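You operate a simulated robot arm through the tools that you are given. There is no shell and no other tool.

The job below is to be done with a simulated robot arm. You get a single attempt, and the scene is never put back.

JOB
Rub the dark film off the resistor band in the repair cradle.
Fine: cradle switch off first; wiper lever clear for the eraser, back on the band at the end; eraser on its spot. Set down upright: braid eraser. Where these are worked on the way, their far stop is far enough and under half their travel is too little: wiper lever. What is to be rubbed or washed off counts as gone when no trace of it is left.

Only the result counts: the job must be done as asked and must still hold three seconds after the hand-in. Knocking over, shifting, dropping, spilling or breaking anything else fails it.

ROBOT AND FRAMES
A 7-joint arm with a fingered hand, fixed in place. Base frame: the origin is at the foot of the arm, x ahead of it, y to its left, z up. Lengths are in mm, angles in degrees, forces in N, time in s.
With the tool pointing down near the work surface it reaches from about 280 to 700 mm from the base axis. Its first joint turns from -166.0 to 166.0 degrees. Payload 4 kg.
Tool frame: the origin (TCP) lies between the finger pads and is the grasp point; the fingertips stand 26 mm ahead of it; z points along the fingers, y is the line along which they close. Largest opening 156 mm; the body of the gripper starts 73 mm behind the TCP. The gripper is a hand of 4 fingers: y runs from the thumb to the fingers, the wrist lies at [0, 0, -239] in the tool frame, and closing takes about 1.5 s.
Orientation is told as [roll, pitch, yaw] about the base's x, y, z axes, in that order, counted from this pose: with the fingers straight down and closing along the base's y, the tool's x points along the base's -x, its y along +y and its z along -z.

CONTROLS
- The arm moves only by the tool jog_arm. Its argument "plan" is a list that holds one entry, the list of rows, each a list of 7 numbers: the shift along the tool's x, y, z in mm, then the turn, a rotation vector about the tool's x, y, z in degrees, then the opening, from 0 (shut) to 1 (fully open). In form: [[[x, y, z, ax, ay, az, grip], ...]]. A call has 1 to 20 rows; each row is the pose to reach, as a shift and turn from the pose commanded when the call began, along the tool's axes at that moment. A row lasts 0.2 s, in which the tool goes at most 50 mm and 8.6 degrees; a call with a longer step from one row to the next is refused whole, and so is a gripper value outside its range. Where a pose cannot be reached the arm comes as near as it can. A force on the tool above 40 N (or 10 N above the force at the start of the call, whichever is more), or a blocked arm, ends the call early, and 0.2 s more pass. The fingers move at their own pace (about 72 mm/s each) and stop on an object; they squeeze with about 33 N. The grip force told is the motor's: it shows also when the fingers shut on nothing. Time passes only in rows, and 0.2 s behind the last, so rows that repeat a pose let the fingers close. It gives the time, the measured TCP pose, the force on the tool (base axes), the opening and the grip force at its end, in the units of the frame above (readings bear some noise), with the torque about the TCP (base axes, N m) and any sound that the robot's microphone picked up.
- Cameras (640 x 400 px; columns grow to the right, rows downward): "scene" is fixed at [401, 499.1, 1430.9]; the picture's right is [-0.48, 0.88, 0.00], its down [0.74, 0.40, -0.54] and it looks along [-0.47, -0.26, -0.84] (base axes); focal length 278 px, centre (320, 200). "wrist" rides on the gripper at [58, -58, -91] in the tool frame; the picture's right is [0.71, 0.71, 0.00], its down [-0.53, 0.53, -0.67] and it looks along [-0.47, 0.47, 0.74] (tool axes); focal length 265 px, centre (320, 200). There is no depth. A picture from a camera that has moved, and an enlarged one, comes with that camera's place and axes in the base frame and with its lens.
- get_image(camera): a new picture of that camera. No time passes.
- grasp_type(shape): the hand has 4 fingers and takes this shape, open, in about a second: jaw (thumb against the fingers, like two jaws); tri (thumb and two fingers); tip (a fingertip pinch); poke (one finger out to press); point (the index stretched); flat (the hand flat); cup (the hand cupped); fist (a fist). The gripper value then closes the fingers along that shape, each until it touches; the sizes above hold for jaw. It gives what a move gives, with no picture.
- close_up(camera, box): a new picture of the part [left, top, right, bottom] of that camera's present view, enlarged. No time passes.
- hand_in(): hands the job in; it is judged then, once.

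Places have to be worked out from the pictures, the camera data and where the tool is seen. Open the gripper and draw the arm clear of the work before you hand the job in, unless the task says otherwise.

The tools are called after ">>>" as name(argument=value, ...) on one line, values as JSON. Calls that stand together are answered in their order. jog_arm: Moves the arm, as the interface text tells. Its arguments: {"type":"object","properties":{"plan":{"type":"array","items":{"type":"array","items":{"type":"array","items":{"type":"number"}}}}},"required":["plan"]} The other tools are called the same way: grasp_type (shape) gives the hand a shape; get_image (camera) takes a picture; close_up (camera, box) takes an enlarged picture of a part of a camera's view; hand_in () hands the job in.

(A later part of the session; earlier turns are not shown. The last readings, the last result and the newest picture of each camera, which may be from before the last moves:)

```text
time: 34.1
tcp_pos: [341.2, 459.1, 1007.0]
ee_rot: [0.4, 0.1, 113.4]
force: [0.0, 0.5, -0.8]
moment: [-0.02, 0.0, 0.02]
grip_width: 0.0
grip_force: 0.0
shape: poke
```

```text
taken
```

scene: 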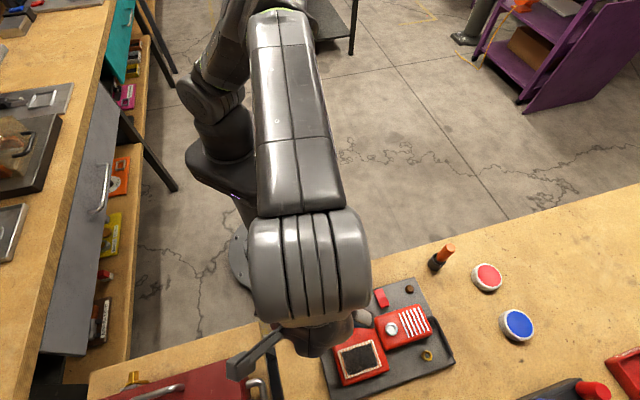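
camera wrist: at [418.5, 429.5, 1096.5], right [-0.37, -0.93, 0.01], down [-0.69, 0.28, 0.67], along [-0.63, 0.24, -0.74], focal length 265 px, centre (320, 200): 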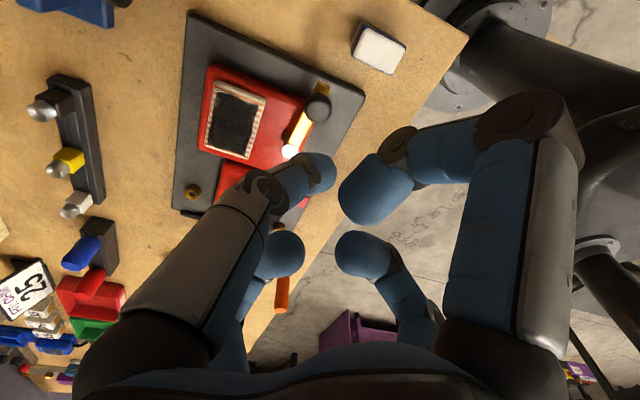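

The lever is swung well clear and the band lies open. I enlarge the views of the band and of the eraser.

>>> close_up(camera="wrist", box=[180, 40, 360, 200])

>>> close_up(camera="wrist", box=[330, 0, 440, 90])

>>> close_up(camera="scene", box=[320, 320, 420, 395])

```text
2.50 times, centred on (270, 120) of wrist
camera zoom: at [418.5, 429.5, 1096.5], right [-0.37, -0.93, 0.01], down [-0.69, 0.28, 0.67], along [-0.63, 0.24, -0.74], focal length 664 px, centre (445, 400)
```

zoom: 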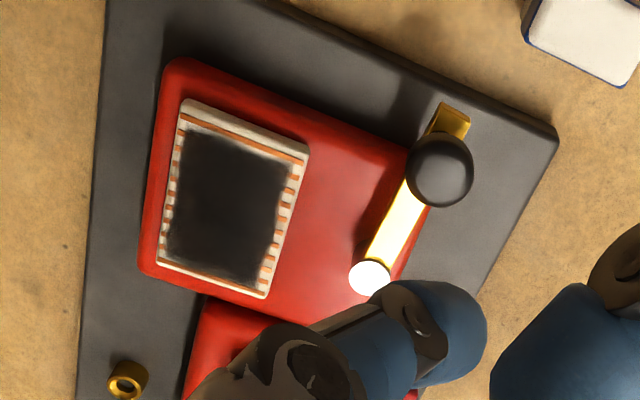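

```text
4.44 times, centred on (385, 45) of wrist
camera zoom: at [418.5, 429.5, 1096.5], right [-0.37, -0.93, 0.01], down [-0.69, 0.28, 0.67], along [-0.63, 0.24, -0.74], focal length 1180 px, centre (31, 889)
```

zoom: 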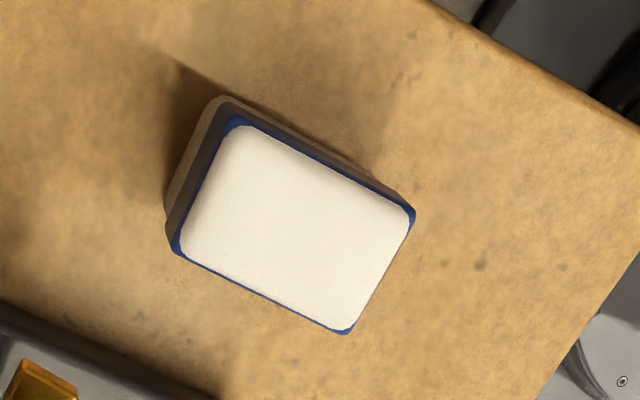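

```text
5.33 times, centred on (370, 358) of scene
camera zoom: at [401.0, 499.1, 1430.9], right [-0.48, 0.88, 0.0], down [0.74, 0.4, -0.54], along [-0.47, -0.26, -0.84], focal length 1485 px, centre (53, -640)
```

zoom: 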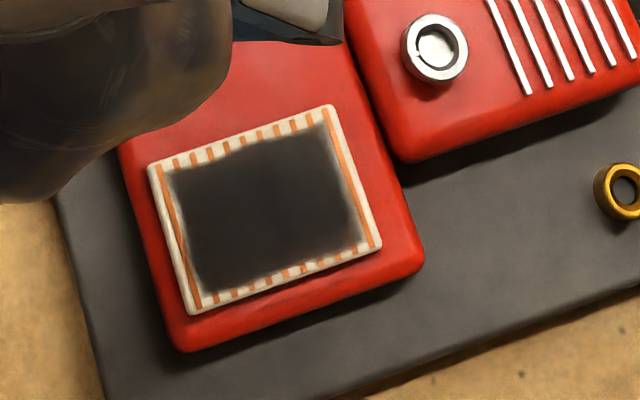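

The eraser is the white-topped, blue-sleeved block: about 38×23 mm, top at z≈850, centred near (346.6, 403.2), long side along 45°. I switch the hand to jaw shape and move over it with yaw 135 (aligned with its sides), opening partly.

>>> grasp_type(shape="jaw")

>>> jog_arm(plan=[[[13, 5, 0, 0.2, 0, -5, 0.8], [26, 9, 0, 0.3, 0, -10, 0.6], [39, 13, 0, 0.4, 0, -16, 0.4], [53, 17, 0, 0.4, 0, -21.6, 0.32], [53, 17, 0, 0.4, 0, -21.6, 0.32], [53, 17, 0, 0.4, 0, -21.6, 0.32]]])

>>> get_image(camera="wrist")

>>> get_image(camera="scene")

```text
time: 35.0
tcp_pos: [341.9, 460.3, 1005.6]
ee_rot: [0.5, 0.2, 113.4]
force: [0.1, 0.1, 0.3]
moment: [0.02, -0.01, 0.01]
grip_width: 156.1
grip_force: 0.1
shape: jaw
```

```text
time: 36.4
tcp_pos: [346.4, 404.0, 1006.4]
ee_rot: [0.0, -0.1, 135.1]
force: [0.7, 0.0, -0.4]
moment: [-0.04, 0.02, 0.01]
grip_width: 50.0
grip_force: 0.1
shape: jaw
```

```text
taken
camera wrist: at [429.4, 404.2, 1096.6], right [0.0, -1.0, 0.0], down [-0.74, 0.0, 0.67], along [-0.67, 0.0, -0.74], focal length 265 px, centre (320, 200)
```

wrist: 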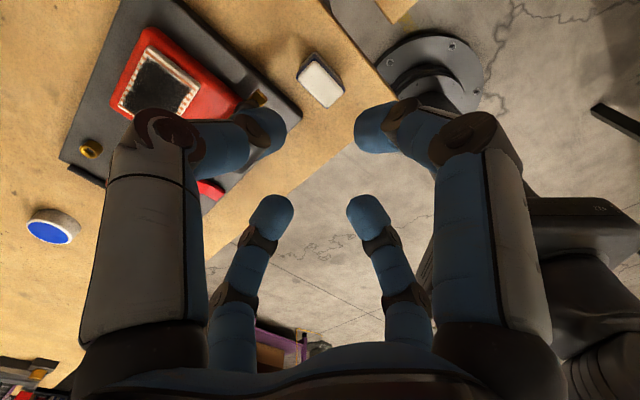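

```text
taken
```

scene: 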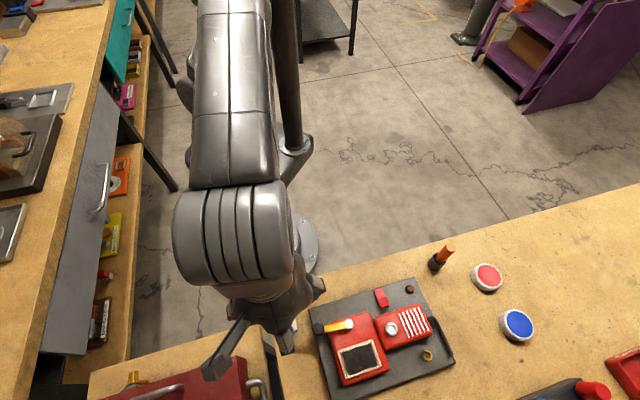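

The opening is 50 mm and the fingertips stand at ±30 mm around the axis. I enlarge the eraser view to refine its centre before descending.

>>> close_up(camera="wrist", box=[260, 30, 380, 130])

>>> close_up(camera="scene", box=[190, 300, 350, 400])

```text
4.00 times, centred on (320, 80) of wrist
camera zoom: at [429.4, 404.2, 1096.6], right [0.0, -1.0, 0.0], down [-0.74, 0.0, 0.67], along [-0.67, 0.0, -0.74], focal length 1062 px, centre (320, 680)
```

zoom: 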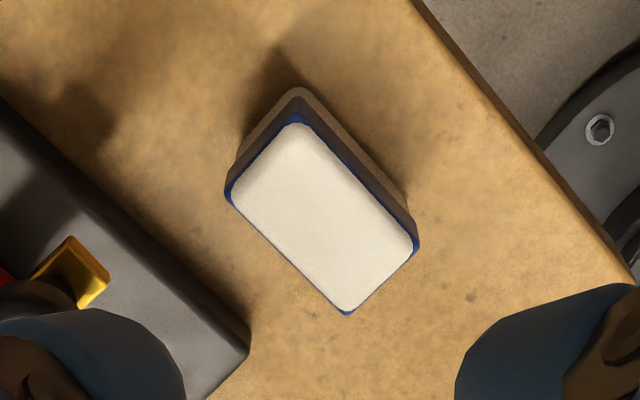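

```text
4.00 times, centred on (270, 350) of scene
camera zoom: at [401.0, 499.1, 1430.9], right [-0.48, 0.88, 0.0], down [0.74, 0.4, -0.54], along [-0.47, -0.26, -0.84], focal length 1114 px, centre (520, -400)
```

zoom: 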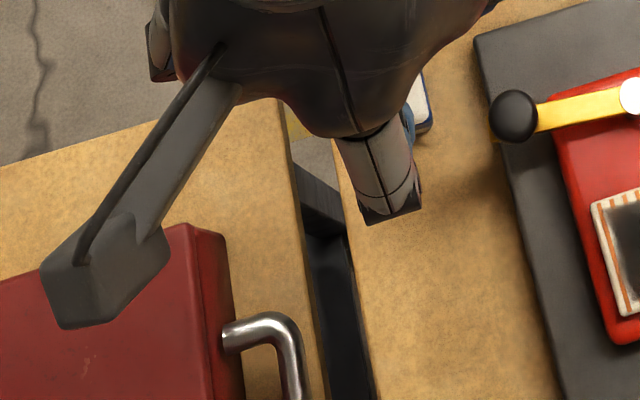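

The eraser's centre is at about (346.8, 403.4), well aligned with the hand. I descend to just above it and check the finger clearances.

>>> jog_arm(plan=[[[0, 0.8, 25, 0, 0, 0, 0.32], [0, 0.8, 50, 0, 0, 0, 0.32], [0, 0.8, 75, 0, 0, 0, 0.32], [0, 0.8, 95, 0, 0, 0, 0.32], [0, 0.8, 112, 0, 0, 0, 0.32], [0, 0.8, 120, 0, 0, 0, 0.32], [0, 0.8, 120, 0, 0, 0, 0.32]]])

>>> get_image(camera="wrist")

>>> close_up(camera="scene", box=[190, 270, 390, 395])

```text
time: 38.0
tcp_pos: [346.3, 403.0, 886.7]
ee_rot: [0.2, 0.0, 135.1]
force: [0.5, 0.5, -0.1]
moment: [0.01, 0.0, 0.0]
grip_width: 50.0
grip_force: 0.0
shape: jaw
```

```text
taken
camera wrist: at [428.6, 403.7, 976.7], right [0.0, -1.0, 0.0], down [-0.74, 0.0, 0.67], along [-0.67, 0.0, -0.74], focal length 265 px, centre (320, 200)
```

wrist: 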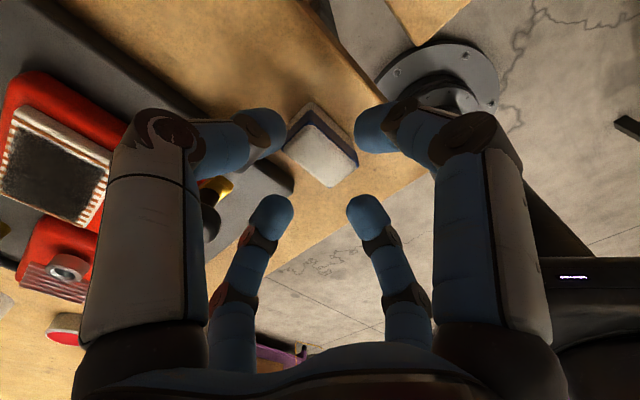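

```text
3.20 times, centred on (290, 332) of scene
camera zoom: at [401.0, 499.1, 1430.9], right [-0.48, 0.88, 0.0], down [0.74, 0.4, -0.54], along [-0.47, -0.26, -0.84], focal length 891 px, centre (416, -224)
```

zoom: 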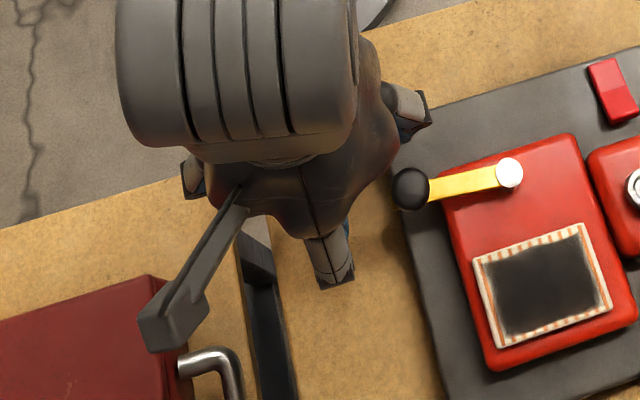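

Clearances look fine: lever knob stays diagonal between two fingers, ~10+ mm away. I descend the last 29 mm in small steps and then close the fingers on the eraser.

>>> jog_arm(plan=[[[0, 0, 8, 0, 0, 0, 0.32], [0, 0, 16, 0, 0, 0, 0.32], [0, 0, 22, 0, 0, 0, 0.32], [0, 0, 26, 0, 0, 0, 0.32], [0, 0, 28.7, 0, 0, 0, 0.32], [0, 0, 28.7, 0, 0, 0, 0.32]]])

>>> get_image(camera="wrist")

>>> close_up(camera="wrist", box=[200, 90, 440, 240])

```text
time: 39.4
tcp_pos: [346.8, 403.9, 858.1]
ee_rot: [0.1, 0.0, 135.0]
force: [0.1, -0.9, 0.8]
moment: [0.02, 0.03, 0.03]
grip_width: 50.3
grip_force: 0.0
shape: jaw
```

```text
taken
camera wrist: at [428.4, 404.1, 948.5], right [0.0, -1.0, 0.0], down [-0.74, 0.0, 0.67], along [-0.67, 0.0, -0.74], focal length 265 px, centre (320, 200)
```

wrist: 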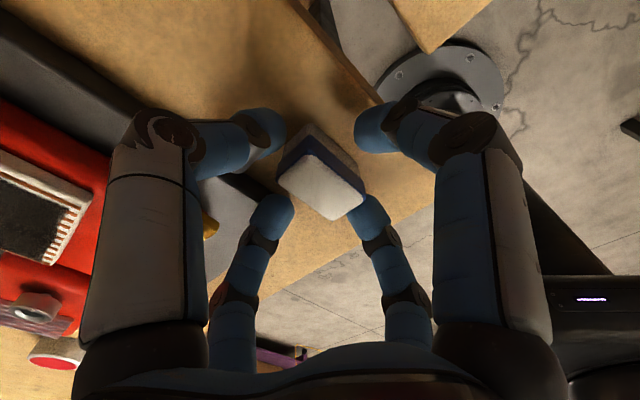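

```text
2.67 times, centred on (320, 165) of wrist
camera zoom: at [428.4, 404.1, 948.5], right [0.0, -1.0, 0.0], down [-0.74, 0.0, 0.67], along [-0.67, 0.0, -0.74], focal length 708 px, centre (320, 293)
```

zoom: 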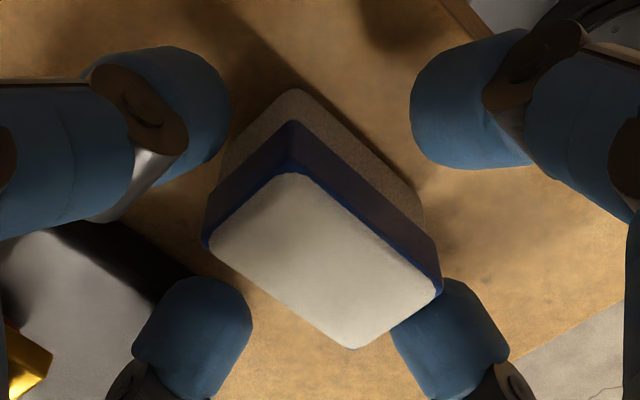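

The eraser is centred between the four fingers. I close the fingers on it.

>>> jog_arm(plan=[[[0, 0, 0, 0, 0, 0, 0.28], [0, 0, 0, 0, 0, 0, 0.24], [0, 0, 0, 0, 0, 0, 0.2], [0, 0, 0, 0, 0, 0, 0.1], [0, 0, 0, 0, 0, 0, 0], [0, 0, 0, 0, 0, 0, 0], [0, 0, 0, 0, 0, 0, 0], [0, 0, 0, 0, 0, 0, 0], [0, 0, 0, 0, 0, 0, 0]]])

>>> close_up(camera="wrist", box=[200, 90, 440, 240])

```text
time: 41.4
tcp_pos: [347.0, 404.0, 858.1]
ee_rot: [0.0, 0.0, 135.0]
force: [-0.2, 0.5, 0.2]
moment: [0.03, -0.03, -0.03]
grip_width: 28.7
grip_force: 33.1
shape: jaw
```

```text
2.67 times, centred on (320, 165) of wrist
camera zoom: at [428.3, 404.2, 948.5], right [0.0, -1.0, 0.0], down [-0.74, 0.0, 0.67], along [-0.67, 0.0, -0.74], focal length 708 px, centre (320, 293)
```

zoom: 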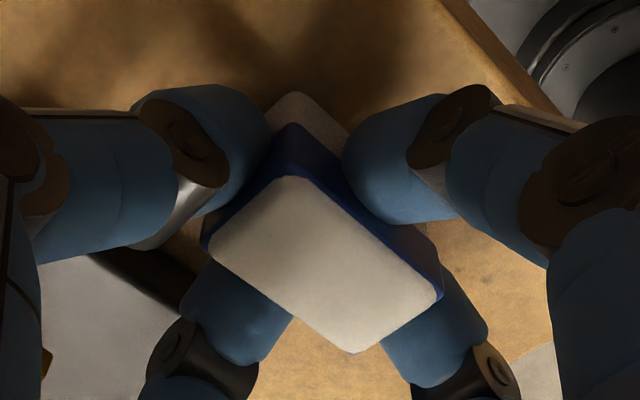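

All four fingers hold the eraser (grip 33 N) without shifting it. I lift it straight up, well above the lever knob, and check the hold.

>>> jog_arm(plan=[[[0, 0, -5, 0, 0, 0, 0], [0, 0, -12, 0, 0, 0, 0], [0, 0, -25, 0, 0, 0, 0], [0, 0, -45, 0, 0, 0, 0], [0, 0, -65, 0, 0, 0, 0], [0, 0, -85, 0, 0, 0, 0], [0, 0, -105, 0, 0, 0, 0], [0, 0, -105, 0, 0, 0, 0]]])

>>> get_image(camera="wrist")

>>> get_image(camera="scene")

```text
time: 43.2
tcp_pos: [345.5, 403.8, 963.4]
ee_rot: [0.1, 0.0, 135.1]
force: [-0.4, 0.5, -1.2]
moment: [0.01, -0.02, -0.01]
grip_width: 28.8
grip_force: 32.3
shape: jaw
```

```text
taken
camera wrist: at [428.5, 404.0, 1053.3], right [0.0, -1.0, 0.0], down [-0.74, 0.0, 0.67], along [-0.67, 0.0, -0.74], focal length 265 px, centre (320, 200)
```

wrist: 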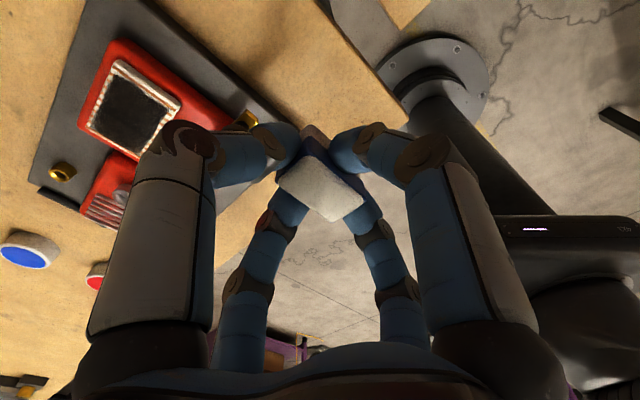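

```text
taken
```

scene: 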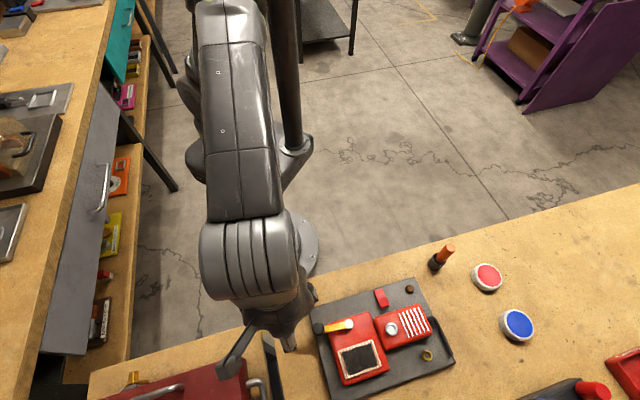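

The eraser is lifted and firmly held. I carry it at this height over to the band's centre.

>>> jog_arm(plan=[[[-17, -16, 0, 0, 0, 0, 0], [-35, -32, 0, 0, 0, 0, 0], [-52, -49, 0, 0, 0, 0, 0], [-70, -65, 0, 0, 0, 0, 0], [-87, -81, 0, 0, 0, 0, 0], [-104.4, -97.2, 0, 0, 0, 0, 0], [-104.4, -97.2, 0, 0, 0, 0, 0]]])

>>> get_image(camera="wrist")

>>> close_up(camera="scene", box=[270, 270, 470, 395])

```text
time: 44.8
tcp_pos: [341.2, 546.6, 963.0]
ee_rot: [0.3, 0.0, 135.0]
force: [0.1, -0.5, -0.3]
moment: [-0.01, 0.04, -0.01]
grip_width: 28.7
grip_force: 33.7
shape: jaw
```

```text
taken
camera wrist: at [422.9, 547.1, 1052.3], right [0.0, -1.0, 0.0], down [-0.74, 0.0, 0.67], along [-0.67, 0.0, -0.74], focal length 265 px, centre (320, 200)
```

wrist: 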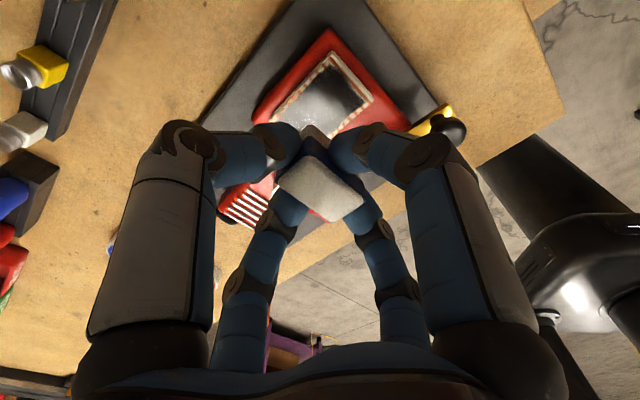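

```text
3.20 times, centred on (370, 332) of scene
camera zoom: at [401.0, 499.1, 1430.9], right [-0.48, 0.88, 0.0], down [0.74, 0.4, -0.54], along [-0.47, -0.26, -0.84], focal length 891 px, centre (160, -224)
```

zoom: 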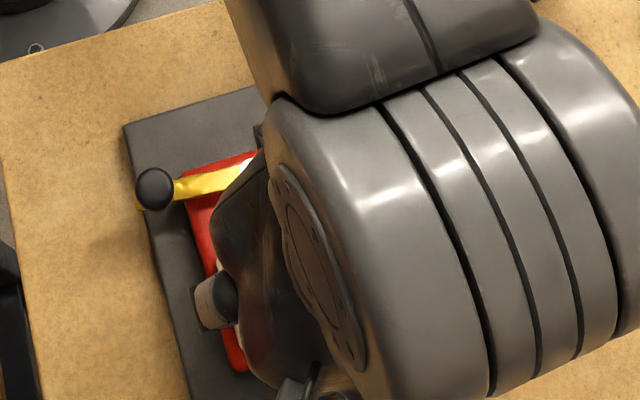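

I'm above the band. I enlarge the wrist view to refine the band's position relative to the eraser.

>>> close_up(camera="wrist", box=[240, 20, 460, 160])

```text
2.86 times, centred on (350, 90) of wrist
camera zoom: at [422.9, 547.1, 1052.3], right [0.0, -1.0, 0.0], down [-0.74, 0.0, 0.67], along [-0.67, 0.0, -0.74], focal length 758 px, centre (234, 514)
```

zoom: 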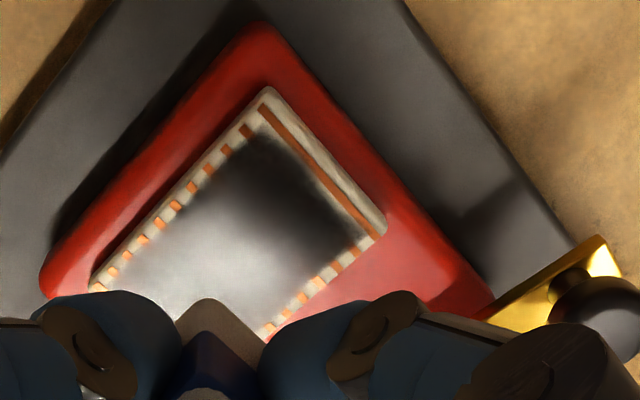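

Band centre refined to (341.2, 546.1). I descend towards it, stopping a few millimetres above the expected contact.

>>> jog_arm(plan=[[[1, 0, 15, 0.3, 0, 0, 0], [1, 0, 30, 0.3, 0, 0, 0], [1, 0, 45, 0.3, 0, 0, 0], [1, 0, 55, 0.3, 0, 0, 0], [1, 0, 61, 0.3, 0, 0, 0], [1, 0, 64, 0.3, 0, 0, 0], [1, 0, 64, 0.3, 0, 0, 0]]])

>>> get_image(camera="wrist")

>>> get_image(camera="scene")

```text
time: 46.4
tcp_pos: [341.9, 546.3, 900.0]
ee_rot: [-0.2, 0.1, 135.0]
force: [-0.8, -0.7, 9.7]
moment: [-0.03, 0.02, 0.03]
grip_width: 29.2
grip_force: 32.8
shape: jaw
```

```text
taken
camera wrist: at [423.5, 545.8, 991.3], right [0.0, -1.0, 0.0], down [-0.75, 0.0, 0.67], along [-0.67, 0.0, -0.75], focal length 265 px, centre (320, 200)
```

wrist: 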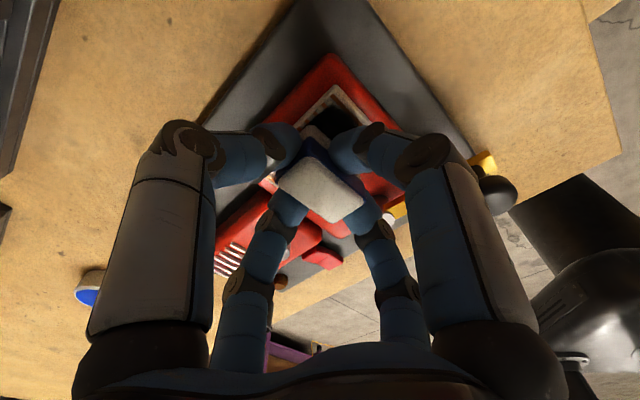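

```text
taken
```

scene: 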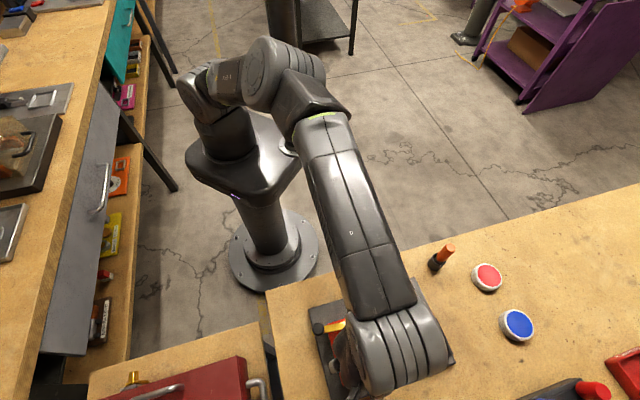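

Contact already reads 9.7 N with negligible moment, so the eraser is flat on the band (TCP ≈ 900). I start rubbing along the band's long side at this pressure.

>>> jog_arm(plan=[[[7, 0, 0, 0, 0, 0, 0], [14, 0, 0, 0, 0, 0, 0], [21, 0, 0, 0, 0, 0, 0], [14, 0, 0, 0, 0, 0, 0], [7, 0, 0, 0, 0, 0, 0], [0, 0, 0, 0, 0, 0, 0], [-7, 0, 0, 0, 0, 0, 0], [-14, 0, 0, 0, 0, 0, 0], [-21, 0, 0, 0, 0, 0, 0], [-14, 0, 0, 0, 0, 0, 0], [-7, 0, 0, 0, 0, 0, 0], [0, 0, 0, 0, 0, 0, 0]]])

>>> get_image(camera="wrist")

```text
time: 49.0
tcp_pos: [340.5, 546.9, 898.9]
ee_rot: [-0.1, -0.1, 135.2]
force: [-6.7, 4.9, 18.5]
moment: [0.18, 0.3, 0.01]
grip_width: 29.9
grip_force: 32.5
shape: jaw
```

```text
taken
camera wrist: at [422.1, 546.7, 989.9], right [0.0, -1.0, 0.0], down [-0.75, -0.01, 0.67], along [-0.67, 0.0, -0.75], focal length 265 px, centre (320, 200)
```

wrist: 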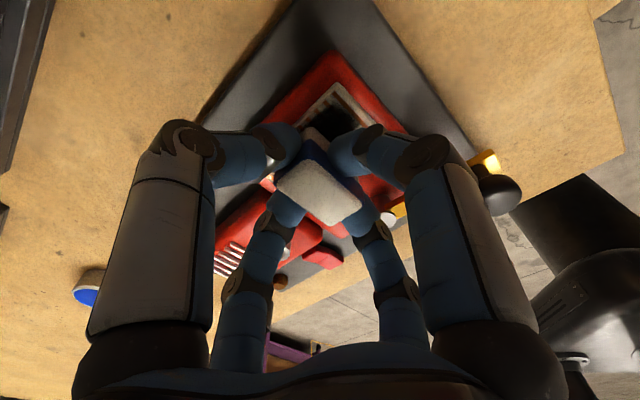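

Force rose to about 18 N with friction along the stroke. I check that the eraser hasn't slipped in the grip.

>>> close_up(camera="wrist", box=[220, 60, 440, 240])

```text
2.22 times, centred on (330, 150) of wrist
camera zoom: at [422.1, 546.7, 989.9], right [0.0, -1.0, 0.0], down [-0.75, -0.01, 0.67], along [-0.67, 0.0, -0.75], focal length 590 px, centre (298, 311)
```

zoom: 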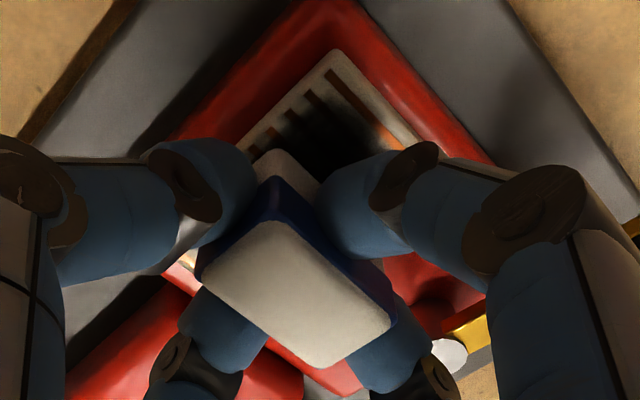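

The film is coming off (copper traces appear). The eraser leans slightly in the grip, so I ease the pressure by 1 mm and sweep wider, in lanes shifted ±5 mm across.

>>> jog_arm(plan=[[[0, -3, -1, 0, 0, 0, 0], [7, -5, -1, 0, 0, 0, 0], [14, -5, -1, 0, 0, 0, 0], [21, -5, -1, 0, 0, 0, 0], [25, -5, -1, 0, 0, 0, 0], [18, -5, -1, 0, 0, 0, 0], [11, -5, -1, 0, 0, 0, 0], [4, -5, -1, 0, 0, 0, 0], [-3, -5, -1, 0, 0, 0, 0], [-10, -5, -1, 0, 0, 0, 0], [-17, -5, -1, 0, 0, 0, 0], [-24, -5, -1, 0, 0, 0, 0], [-24, 0, -1, 0, 0, 0, 0], [-24, 5, -1, 0, 0, 0, 0], [-17, 5, -1, 0, 0, 0, 0], [-10, 5, -1, 0, 0, 0, 0], [-3, 5, -1, 0, 0, 0, 0], [4, 5, -1, 0, 0, 0, 0], [11, 5, -1, 0, 0, 0, 0], [18, 5, -1, 0, 0, 0, 0]]])

>>> close_up(camera="wrist", box=[220, 60, 440, 240])

```text
time: 53.2
tcp_pos: [350.9, 530.1, 901.0]
ee_rot: [-0.1, 0.0, 135.1]
force: [-2.3, 1.7, 2.8]
moment: [0.03, 0.08, 0.0]
grip_width: 29.3
grip_force: 33.4
shape: jaw
```

```text
2.22 times, centred on (330, 150) of wrist
camera zoom: at [432.5, 528.7, 990.5], right [0.0, -1.0, 0.0], down [-0.75, 0.0, 0.67], along [-0.67, 0.0, -0.75], focal length 590 px, centre (298, 311)
```

zoom: 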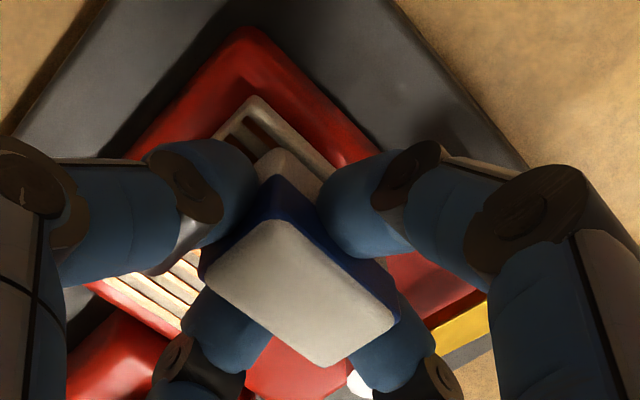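

Force is now light (2.8 N). I lift the eraser and shift back so the camera can look straight at the band and check what's left.

>>> jog_arm(plan=[[[0, 0, -10, 0, 0, 0, 0], [0, 0, -25, 0, 0, 0, 0], [0, 0, -45, 0, 0, 0, 0], [0, 0, -60, 0, 0, 0, 0], [-17, 11, -60, 0, 0, 0, 0], [-34, 23, -60, 0, 0, 0, 0], [-51, 34, -60, 0, 0, 0, 0], [-68.6, 46, -60, 0, 0, 0, 0], [-68.6, 46, -60, 0, 0, 0, 0]]])

>>> get_image(camera="wrist")

>>> close_up(camera="wrist", box=[230, 0, 430, 130])

>>> close_up(camera="scene", box=[310, 310, 430, 395])

```text
time: 55.2
tcp_pos: [269.4, 544.7, 959.4]
ee_rot: [-0.2, 0.1, 135.0]
force: [0.3, 0.2, -0.4]
moment: [-0.02, -0.02, -0.02]
grip_width: 29.1
grip_force: 32.8
shape: jaw
```

```text
taken
camera wrist: at [351.3, 545.1, 1050.0], right [0.0, -1.0, 0.0], down [-0.75, 0.0, 0.67], along [-0.67, 0.0, -0.75], focal length 265 px, centre (320, 200)
```

wrist: 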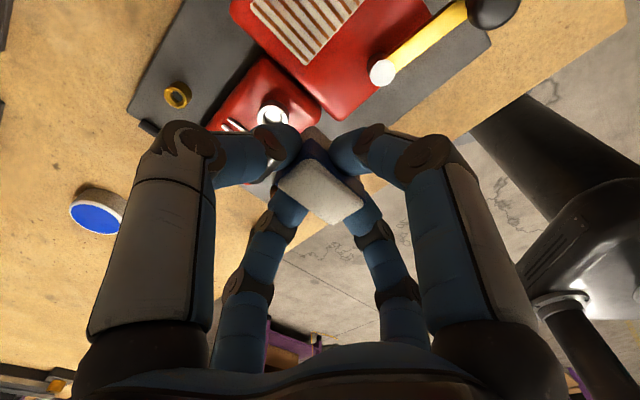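

```text
3.08 times, centred on (330, 65) of wrist
camera zoom: at [351.3, 545.1, 1050.0], right [0.0, -1.0, 0.0], down [-0.75, 0.0, 0.67], along [-0.67, 0.0, -0.75], focal length 817 px, centre (289, 615)
```

zoom: 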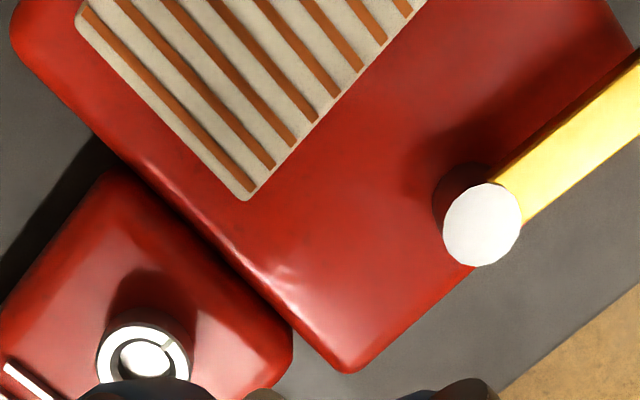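

```text
4.71 times, centred on (370, 352) of scene
camera zoom: at [401.0, 499.1, 1430.9], right [-0.48, 0.88, 0.0], down [0.74, 0.4, -0.54], along [-0.47, -0.26, -0.84], focal length 1310 px, centre (85, -518)
```

zoom: 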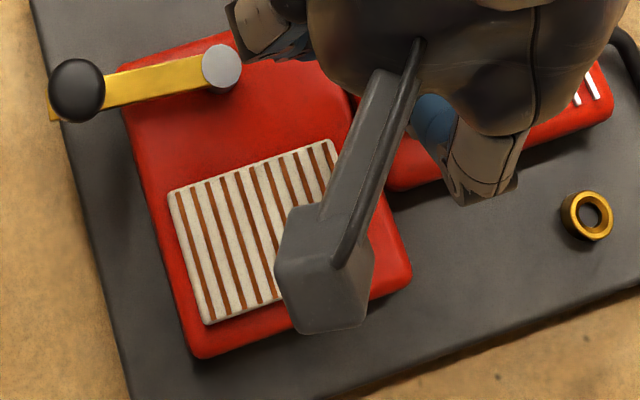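

The band looks clean where visible. I move up and forward a bit so the whole band is in the unobstructed part of the wrist view.

>>> jog_arm(plan=[[[12, -12, -20, 0, 0, 0, 0], [24, -25, -40, 0, 0, 0, 0], [36, -37.5, -60, 0, 0, 0, 0], [36, -37.5, -60, 0, 0, 0, 0]]])

>>> close_up(camera="wrist", box=[240, 0, 400, 130])

```text
time: 56.2
tcp_pos: [322.1, 545.6, 1019.6]
ee_rot: [-0.1, 0.1, 135.1]
force: [0.0, -0.8, 0.0]
moment: [0.01, -0.02, -0.03]
grip_width: 29.6
grip_force: 32.6
shape: jaw
```

```text
3.08 times, centred on (320, 65) of wrist
camera zoom: at [403.6, 546.0, 1109.9], right [0.0, -1.0, 0.0], down [-0.75, 0.0, 0.67], along [-0.67, 0.0, -0.75], focal length 817 px, centre (320, 615)
```

zoom: 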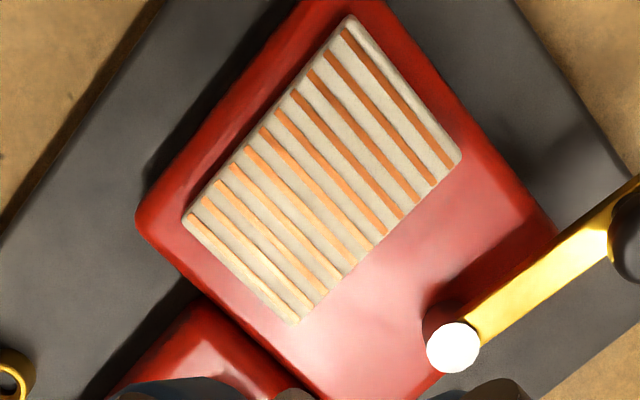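

The whole band appears clean. I zoom in harder on both halves to make sure no trace is left.

>>> close_up(camera="wrist", box=[280, 0, 365, 55])

>>> close_up(camera="wrist", box=[275, 45, 360, 110])

```text
7.27 times, centred on (322, 28) of wrist
camera zoom: at [403.6, 546.0, 1109.9], right [0.0, -1.0, 0.0], down [-0.75, 0.0, 0.67], along [-0.67, 0.0, -0.75], focal length 1930 px, centre (302, 1454)
```

zoom: 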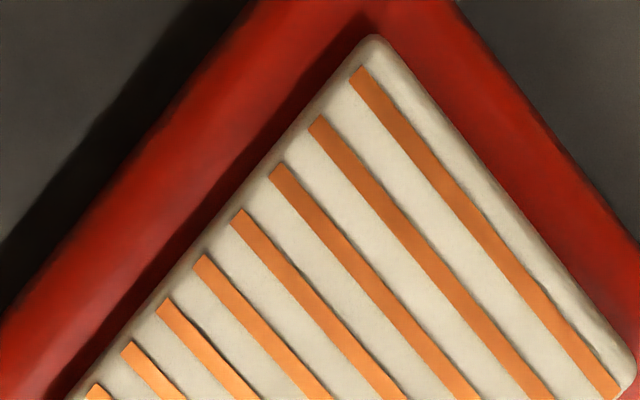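

```text
6.15 times, centred on (318, 78) of wrist
camera zoom: at [403.6, 546.0, 1109.9], right [0.0, -1.0, 0.0], down [-0.75, 0.0, 0.67], along [-0.67, 0.0, -0.75], focal length 1633 px, centre (335, 954)
```

zoom: 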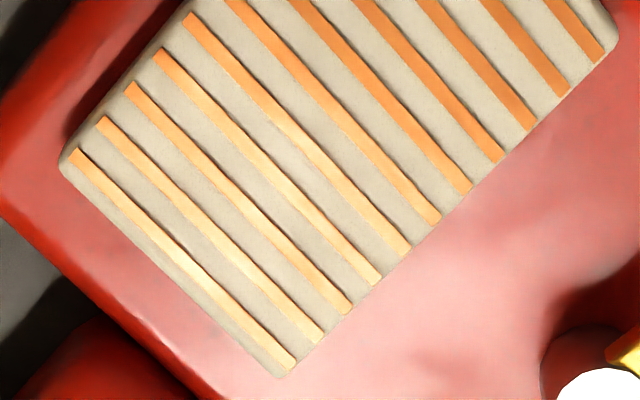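

It looks spotless, but for certainty I'll make one more light pass over the whole band. I return over the centre and descend to light contact.

>>> jog_arm(plan=[[[7, -7, 20, 0, 0, 0, 0], [13.7, -14, 40, 0, 0, 0, 0], [13.7, -14, 60, 0, 0, 0, 0], [13.7, -14, 80, 0, 0, 0, 0], [13.7, -14, 98, 0, 0, 0, 0], [13.7, -14, 110, 0, 0, 0, 0], [13.7, -14, 116, 0, 0, 0, 0], [13.7, -14, 119, 0, 0, 0, 0], [13.7, -14, 120, 0, 0, 0, 0]]])

>>> close_up(camera="wrist", box=[220, 60, 440, 240])

```text
time: 58.2
tcp_pos: [340.9, 546.0, 900.1]
ee_rot: [-0.2, 0.1, 135.0]
force: [-0.2, 0.2, 0.1]
moment: [0.01, 0.0, -0.01]
grip_width: 29.2
grip_force: 33.1
shape: jaw
```

```text
2.22 times, centred on (330, 150) of wrist
camera zoom: at [423.2, 546.6, 990.5], right [0.0, -1.0, 0.0], down [-0.75, 0.0, 0.67], along [-0.67, 0.0, -0.75], focal length 590 px, centre (298, 311)
```

zoom: 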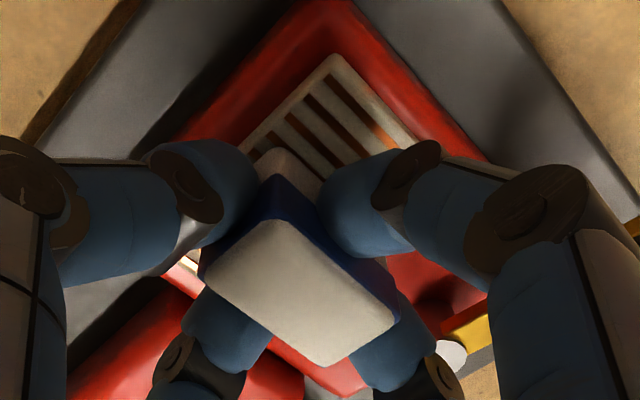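

No contact yet at this height (eraser moved ~1–2 mm in the grip). I go 2.5 mm lower and sweep once more over all lanes.

>>> jog_arm(plan=[[[0, -3, 1.5, 0, 0, 0, 0], [0, -6, 2.5, 0, 0, 0, 0], [8, -6, 2.5, 0, 0, 0, 0], [16, -6, 2.5, 0, 0, 0, 0], [24, -6, 2.5, 0, 0, 0, 0], [24, 0, 2.5, 0, 0, 0, 0], [24, 6, 2.5, 0, 0, 0, 0], [16, 6, 2.5, 0, 0, 0, 0], [8, 6, 2.5, 0, 0, 0, 0], [0, 6, 2.5, 0, 0, 0, 0], [-8, 6, 2.5, 0, 0, 0, 0], [-16, 6, 2.5, 0, 0, 0, 0], [-24, 6, 2.5, 0, 0, 0, 0], [-24, 0, 2.5, 0, 0, 0, 0], [-24, -6, 2.5, 0, 0, 0, 0], [-16, -6, 2.5, 0, 0, 0, 0], [-8, -6, 2.5, 0, 0, 0, 0], [0, -6, 2.5, 0, 0, 0, 0], [0, 0, 2.5, 0, 0, 0, 0], [0, 0, 2.5, 0, 0, 0, 0]]])

```text
time: 62.4
tcp_pos: [343.6, 546.6, 898.3]
ee_rot: [-0.4, 0.1, 135.0]
force: [5.6, 9.3, 15.5]
moment: [0.38, -0.12, -0.09]
grip_width: 30.6
grip_force: 33.0
shape: jaw
```

Good contact (15 N) throughout. I lift the eraser off and move to the viewing pose to check both the band and the eraser's seat in the hand.

>>> jog_arm(plan=[[[0, 0, -4, 0, 0, 0, 0], [0, 0, -15, 0, 0, 0, 0], [0, 0, -35, 0, 0, 0, 0], [0, 0, -60, 0, 0, 0, 0], [-5, 5, -85, 0, 0, 0, 0], [-10, 10, -105, 0, 0, 0, 0], [-14, 14, -120, 0, 0, 0, 0], [-14, 14, -120, 0, 0, 0, 0]]])

>>> get_image(camera="wrist")

>>> close_up(camera="wrist", box=[275, 0, 375, 60])

>>> close_up(camera="wrist", box=[265, 45, 365, 110])

>>> close_up(camera="wrist", box=[250, 110, 390, 230])

```text
time: 64.2
tcp_pos: [322.3, 546.0, 1018.1]
ee_rot: [-0.2, -0.1, 135.0]
force: [0.6, -0.2, 0.0]
moment: [-0.01, 0.02, 0.01]
grip_width: 30.2
grip_force: 32.8
shape: jaw
```

```text
taken
camera wrist: at [403.2, 545.6, 1108.4], right [0.0, -1.0, 0.0], down [-0.75, 0.0, 0.67], along [-0.67, 0.0, -0.75], focal length 265 px, centre (320, 200)
```

wrist: 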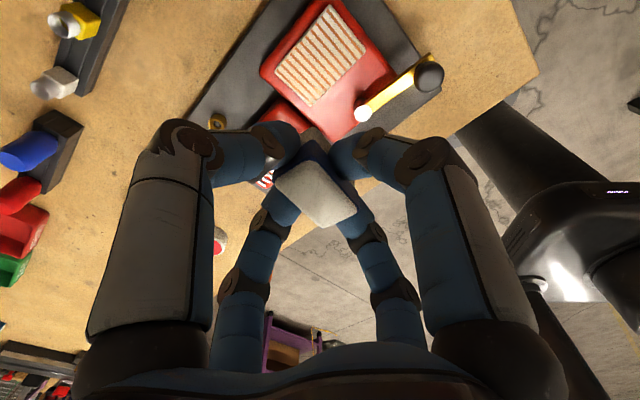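

```text
6.40 times, centred on (325, 30) of wrist
camera zoom: at [403.2, 545.6, 1108.4], right [0.0, -1.0, 0.0], down [-0.75, 0.0, 0.67], along [-0.67, 0.0, -0.75], focal length 1699 px, centre (288, 1288)
```

zoom: 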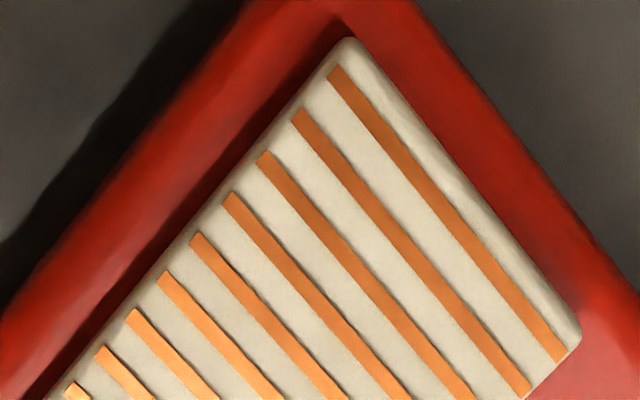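

```text
6.15 times, centred on (315, 78) of wrist
camera zoom: at [403.2, 545.6, 1108.4], right [0.0, -1.0, 0.0], down [-0.75, 0.0, 0.67], along [-0.67, 0.0, -0.75], focal length 1633 px, centre (351, 954)
```

zoom: 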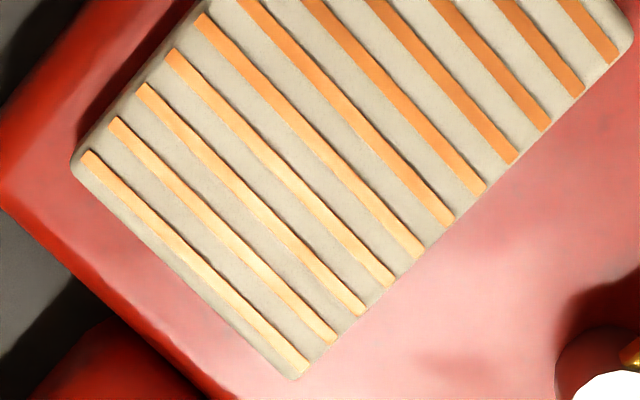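

```text
3.33 times, centred on (320, 170) of wrist
camera zoom: at [403.2, 545.6, 1108.4], right [0.0, -1.0, 0.0], down [-0.75, 0.0, 0.67], along [-0.67, 0.0, -0.75], focal length 885 px, centre (320, 300)
```

zoom: 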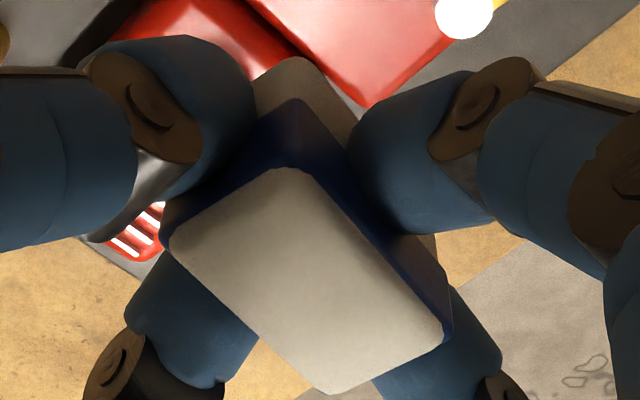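

The band is spotless. In the hand the eraser has turned about −6.6° in yaw, tilted ≈6° and shifted ~3 mm from rubbing; I'll counter this by turning the tool so the eraser goes back level and aligned on its spot. I carry it back high above the lever.

>>> jog_arm(plan=[[[17, 11.5, 0, 0.6, -0.6, -1, 0], [35, 23.5, 0, 1.2, -1.2, -2, 0], [53, 35.5, 0, 2, -2, -3, 0], [71, 47.5, 0, 2.6, -2.6, -4, 0], [89, 59.5, 0, 3.3, -3.3, -5, 0], [106, 71, 0, 4, -4, -6, 0], [122.6, 82.3, 0, 4.45, -4.45, -6.6, 0], [122.6, 82.3, 0, 4.45, -4.45, -6.6, 0]]])

>>> get_image(camera="wrist")

>>> close_up(camera="scene", box=[190, 260, 390, 395])

```text
time: 66.0
tcp_pos: [350.4, 402.2, 1016.4]
ee_rot: [-5.0, -4.1, 141.9]
force: [0.5, 0.8, -0.9]
moment: [-0.07, 0.0, 0.0]
grip_width: 30.2
grip_force: 33.1
shape: jaw
```

```text
taken
camera wrist: at [432.0, 401.3, 1107.3], right [0.12, -0.99, -0.11], down [-0.74, -0.16, 0.66], along [-0.67, 0.01, -0.75], focal length 265 px, centre (320, 200)
```

wrist: 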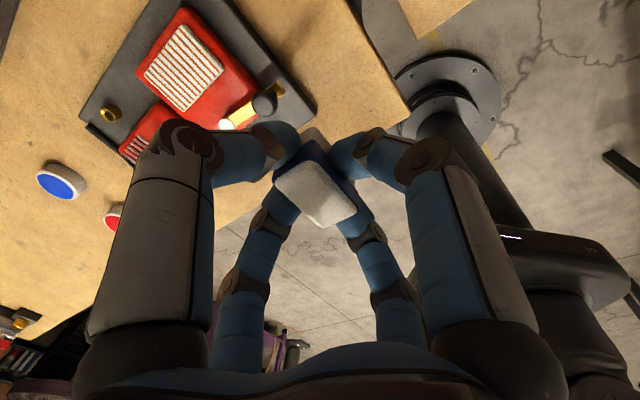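

```text
2.96 times, centred on (290, 328) of scene
camera zoom: at [401.0, 499.1, 1430.9], right [-0.48, 0.88, 0.0], down [0.74, 0.4, -0.54], along [-0.47, -0.26, -0.84], focal length 825 px, centre (409, -178)
```

zoom: 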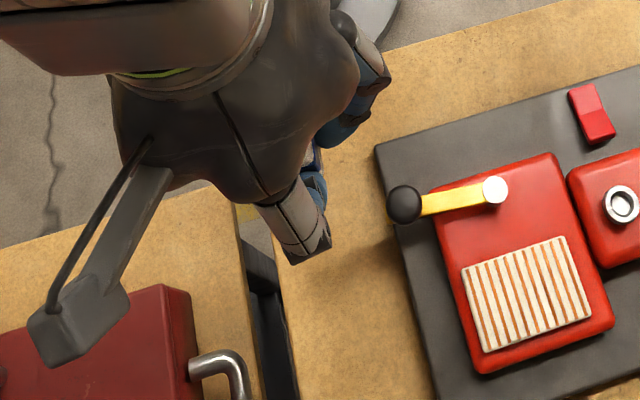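

I zoom on the eraser in the hand to verify it is now level and aligned.

>>> close_up(camera="wrist", box=[250, 110, 390, 230])

```text
3.33 times, centred on (320, 170) of wrist
camera zoom: at [432.0, 401.3, 1107.3], right [0.12, -0.99, -0.11], down [-0.74, -0.16, 0.66], along [-0.67, 0.01, -0.75], focal length 885 px, centre (320, 300)
```

zoom: 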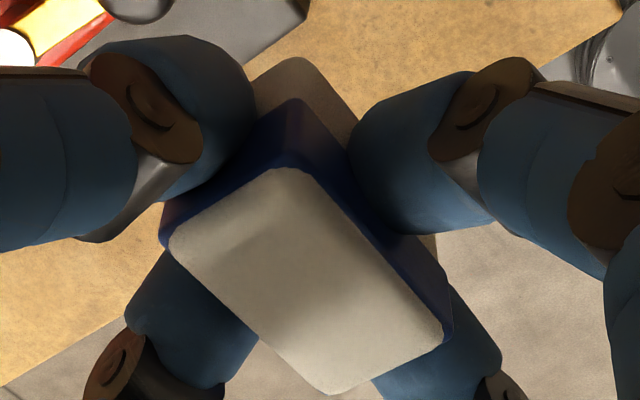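

The corner rays show the eraser's top is now level (parallel, equal edges) and aligned at 45.8°, centred near (346.3, 403.5). I descend straight down, stopping about 15 mm above the table.

>>> jog_arm(plan=[[[2.2, 1.7, 24.9, 0, 0, 0, 0], [4.0, 3.8, 49.7, 0, 0, 0, 0], [5.9, 5.8, 74.6, 0, 0, 0, 0], [7.7, 7.9, 99.4, 0, 0, 0, 0], [9.2, 9.5, 119.3, 0, 0, 0, 0], [10.3, 10.8, 134.2, 0, 0, 0, 0], [11, 11.6, 144.1, 0, 0, 0, 0], [11, 11.6, 144.1, 0, 0, 0, 0]]])

>>> close_up(camera="wrist", box=[200, 60, 440, 240])

>>> close_up(camera="scene", box=[230, 270, 370, 360])

```text
time: 67.8
tcp_pos: [351.5, 402.2, 872.3]
ee_rot: [-4.9, -4.1, 141.8]
force: [-0.3, 0.4, -1.0]
moment: [0.01, -0.01, 0.0]
grip_width: 30.2
grip_force: 32.9
shape: jaw
```

```text
2.22 times, centred on (320, 150) of wrist
camera zoom: at [432.6, 401.1, 962.4], right [0.12, -0.99, -0.11], down [-0.74, -0.16, 0.66], along [-0.67, 0.01, -0.75], focal length 590 px, centre (320, 311)
```

zoom: 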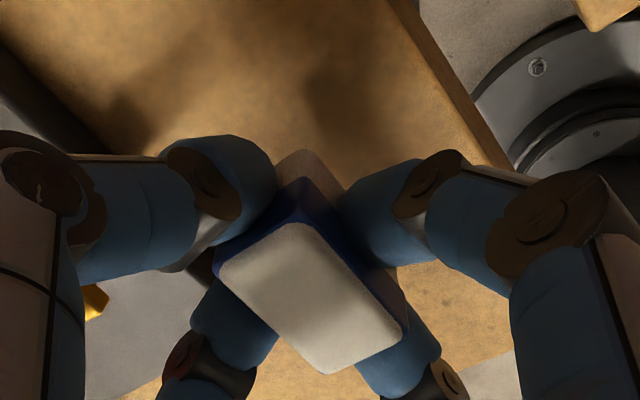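

```text
4.44 times, centred on (300, 315) of scene
camera zoom: at [401.0, 499.1, 1430.9], right [-0.48, 0.88, 0.0], down [0.74, 0.4, -0.54], along [-0.47, -0.26, -0.84], focal length 1237 px, centre (409, -311)
```

zoom: 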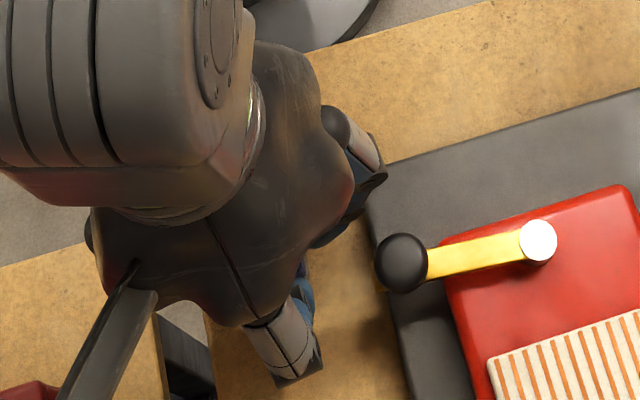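

About 16 mm remain to the table. I lower it in small steps and watch the force.

>>> jog_arm(plan=[[[0.4, 0.5, 6, 0, 0, 0, 0], [0.7, 0.8, 9.9, 0, 0, 0, 0], [0.95, 1.07, 12.9, 0, 0, 0, 0], [1.1, 1.2, 14.9, 0, 0, 0, 0], [1.2, 1.3, 15.9, 0, 0, 0, 0], [1.2, 1.3, 15.9, 0, 0, 0, 0]]])

```text
time: 69.2
tcp_pos: [349.8, 402.1, 855.8]
ee_rot: [-4.9, -4.0, 141.8]
force: [-0.6, 0.1, -0.3]
moment: [-0.05, 0.0, 0.0]
grip_width: 30.2
grip_force: 32.9
shape: jaw
```

No contact yet at TCP z ≈ 856. I go on in 0.7 mm steps until a light contact shows.

>>> jog_arm(plan=[[[0.05, 0.06, 0.7, 0, 0, 0, 0], [0.1, 0.12, 1.4, 0, 0, 0, 0], [0.1, 0.12, 1.4, 0, 0, 0, 0]]])

>>> jog_arm(plan=[[[0.05, 0.06, 0.7, 0, 0, 0, 0], [0.1, 0.12, 1.2, 0, 0, 0, 0], [0.1, 0.12, 1.2, 0, 0, 0, 0]]])

```text
time: 70.0
tcp_pos: [350.6, 403.2, 854.8]
ee_rot: [-4.9, -4.2, 141.8]
force: [0.8, 0.4, 8.5]
moment: [-0.13, 0.05, -0.01]
grip_width: 30.3
grip_force: 32.7
shape: jaw
```

```text
time: 70.8
tcp_pos: [350.5, 402.6, 855.5]
ee_rot: [-4.9, -4.3, 141.8]
force: [-0.4, 1.8, 13.3]
moment: [-0.17, 0.11, -0.01]
grip_width: 30.0
grip_force: 33.3
shape: jaw
```

Contact at 13 N; I ease off to a light touch and check the eraser's place before releasing.

>>> jog_arm(plan=[[[-0.1, -0.12, -1.6, 0, 0, 0, 0], [-0.1, -0.12, -1.6, 0, 0, 0, 0]]])

>>> close_up(camera="wrist", box=[250, 110, 390, 230])

```text
time: 71.4
tcp_pos: [350.5, 401.2, 854.5]
ee_rot: [-4.8, -4.2, 141.8]
force: [1.5, 1.9, 3.8]
moment: [0.02, -0.01, 0.0]
grip_width: 30.0
grip_force: 32.5
shape: jaw
```

```text
3.33 times, centred on (320, 170) of wrist
camera zoom: at [432.5, 400.8, 945.5], right [0.12, -0.99, -0.11], down [-0.74, -0.16, 0.66], along [-0.67, 0.01, -0.74], focal length 885 px, centre (320, 300)
```

zoom: 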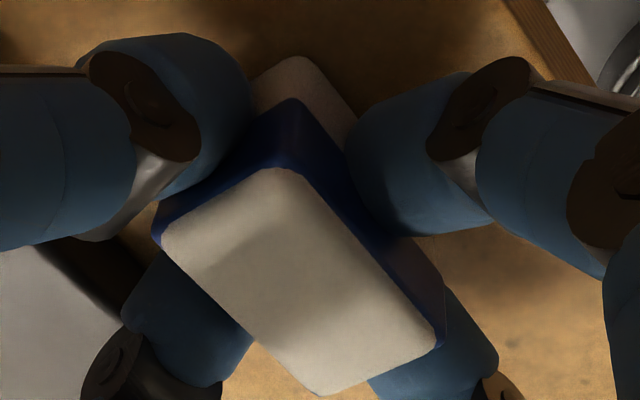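

The eraser stands level at about (347.3, 404.1), within 1 mm and 1° of its original place. I open the fingers to release it.

>>> jog_arm(plan=[[[0, 0, 0, 0, 0, 0, 0.22], [0, 0, 0, 0, 0, 0, 0.26], [0, 0, 0, 0, 0, 0, 0.3], [0, 0, 0, 0, 0, 0, 0.34], [0, 0, 0, 0, 0, 0, 0.34], [0, 0, 0, 0, 0, 0, 0.34]]])

>>> close_up(camera="wrist", box=[220, 90, 420, 240])

```text
time: 72.8
tcp_pos: [351.7, 402.1, 855.2]
ee_rot: [-4.9, -4.2, 141.8]
force: [0.0, 0.0, -0.2]
moment: [0.01, -0.01, 0.01]
grip_width: 52.7
grip_force: 0.0
shape: jaw
```

```text
2.67 times, centred on (320, 165) of wrist
camera zoom: at [432.6, 400.9, 945.9], right [0.12, -0.99, -0.11], down [-0.74, -0.16, 0.66], along [-0.67, 0.01, -0.75], focal length 708 px, centre (320, 293)
```

zoom: 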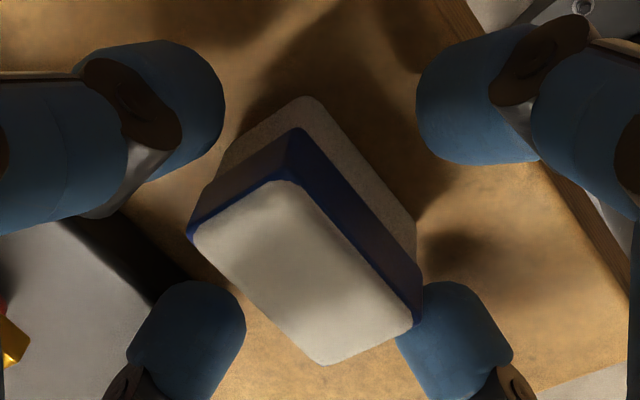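

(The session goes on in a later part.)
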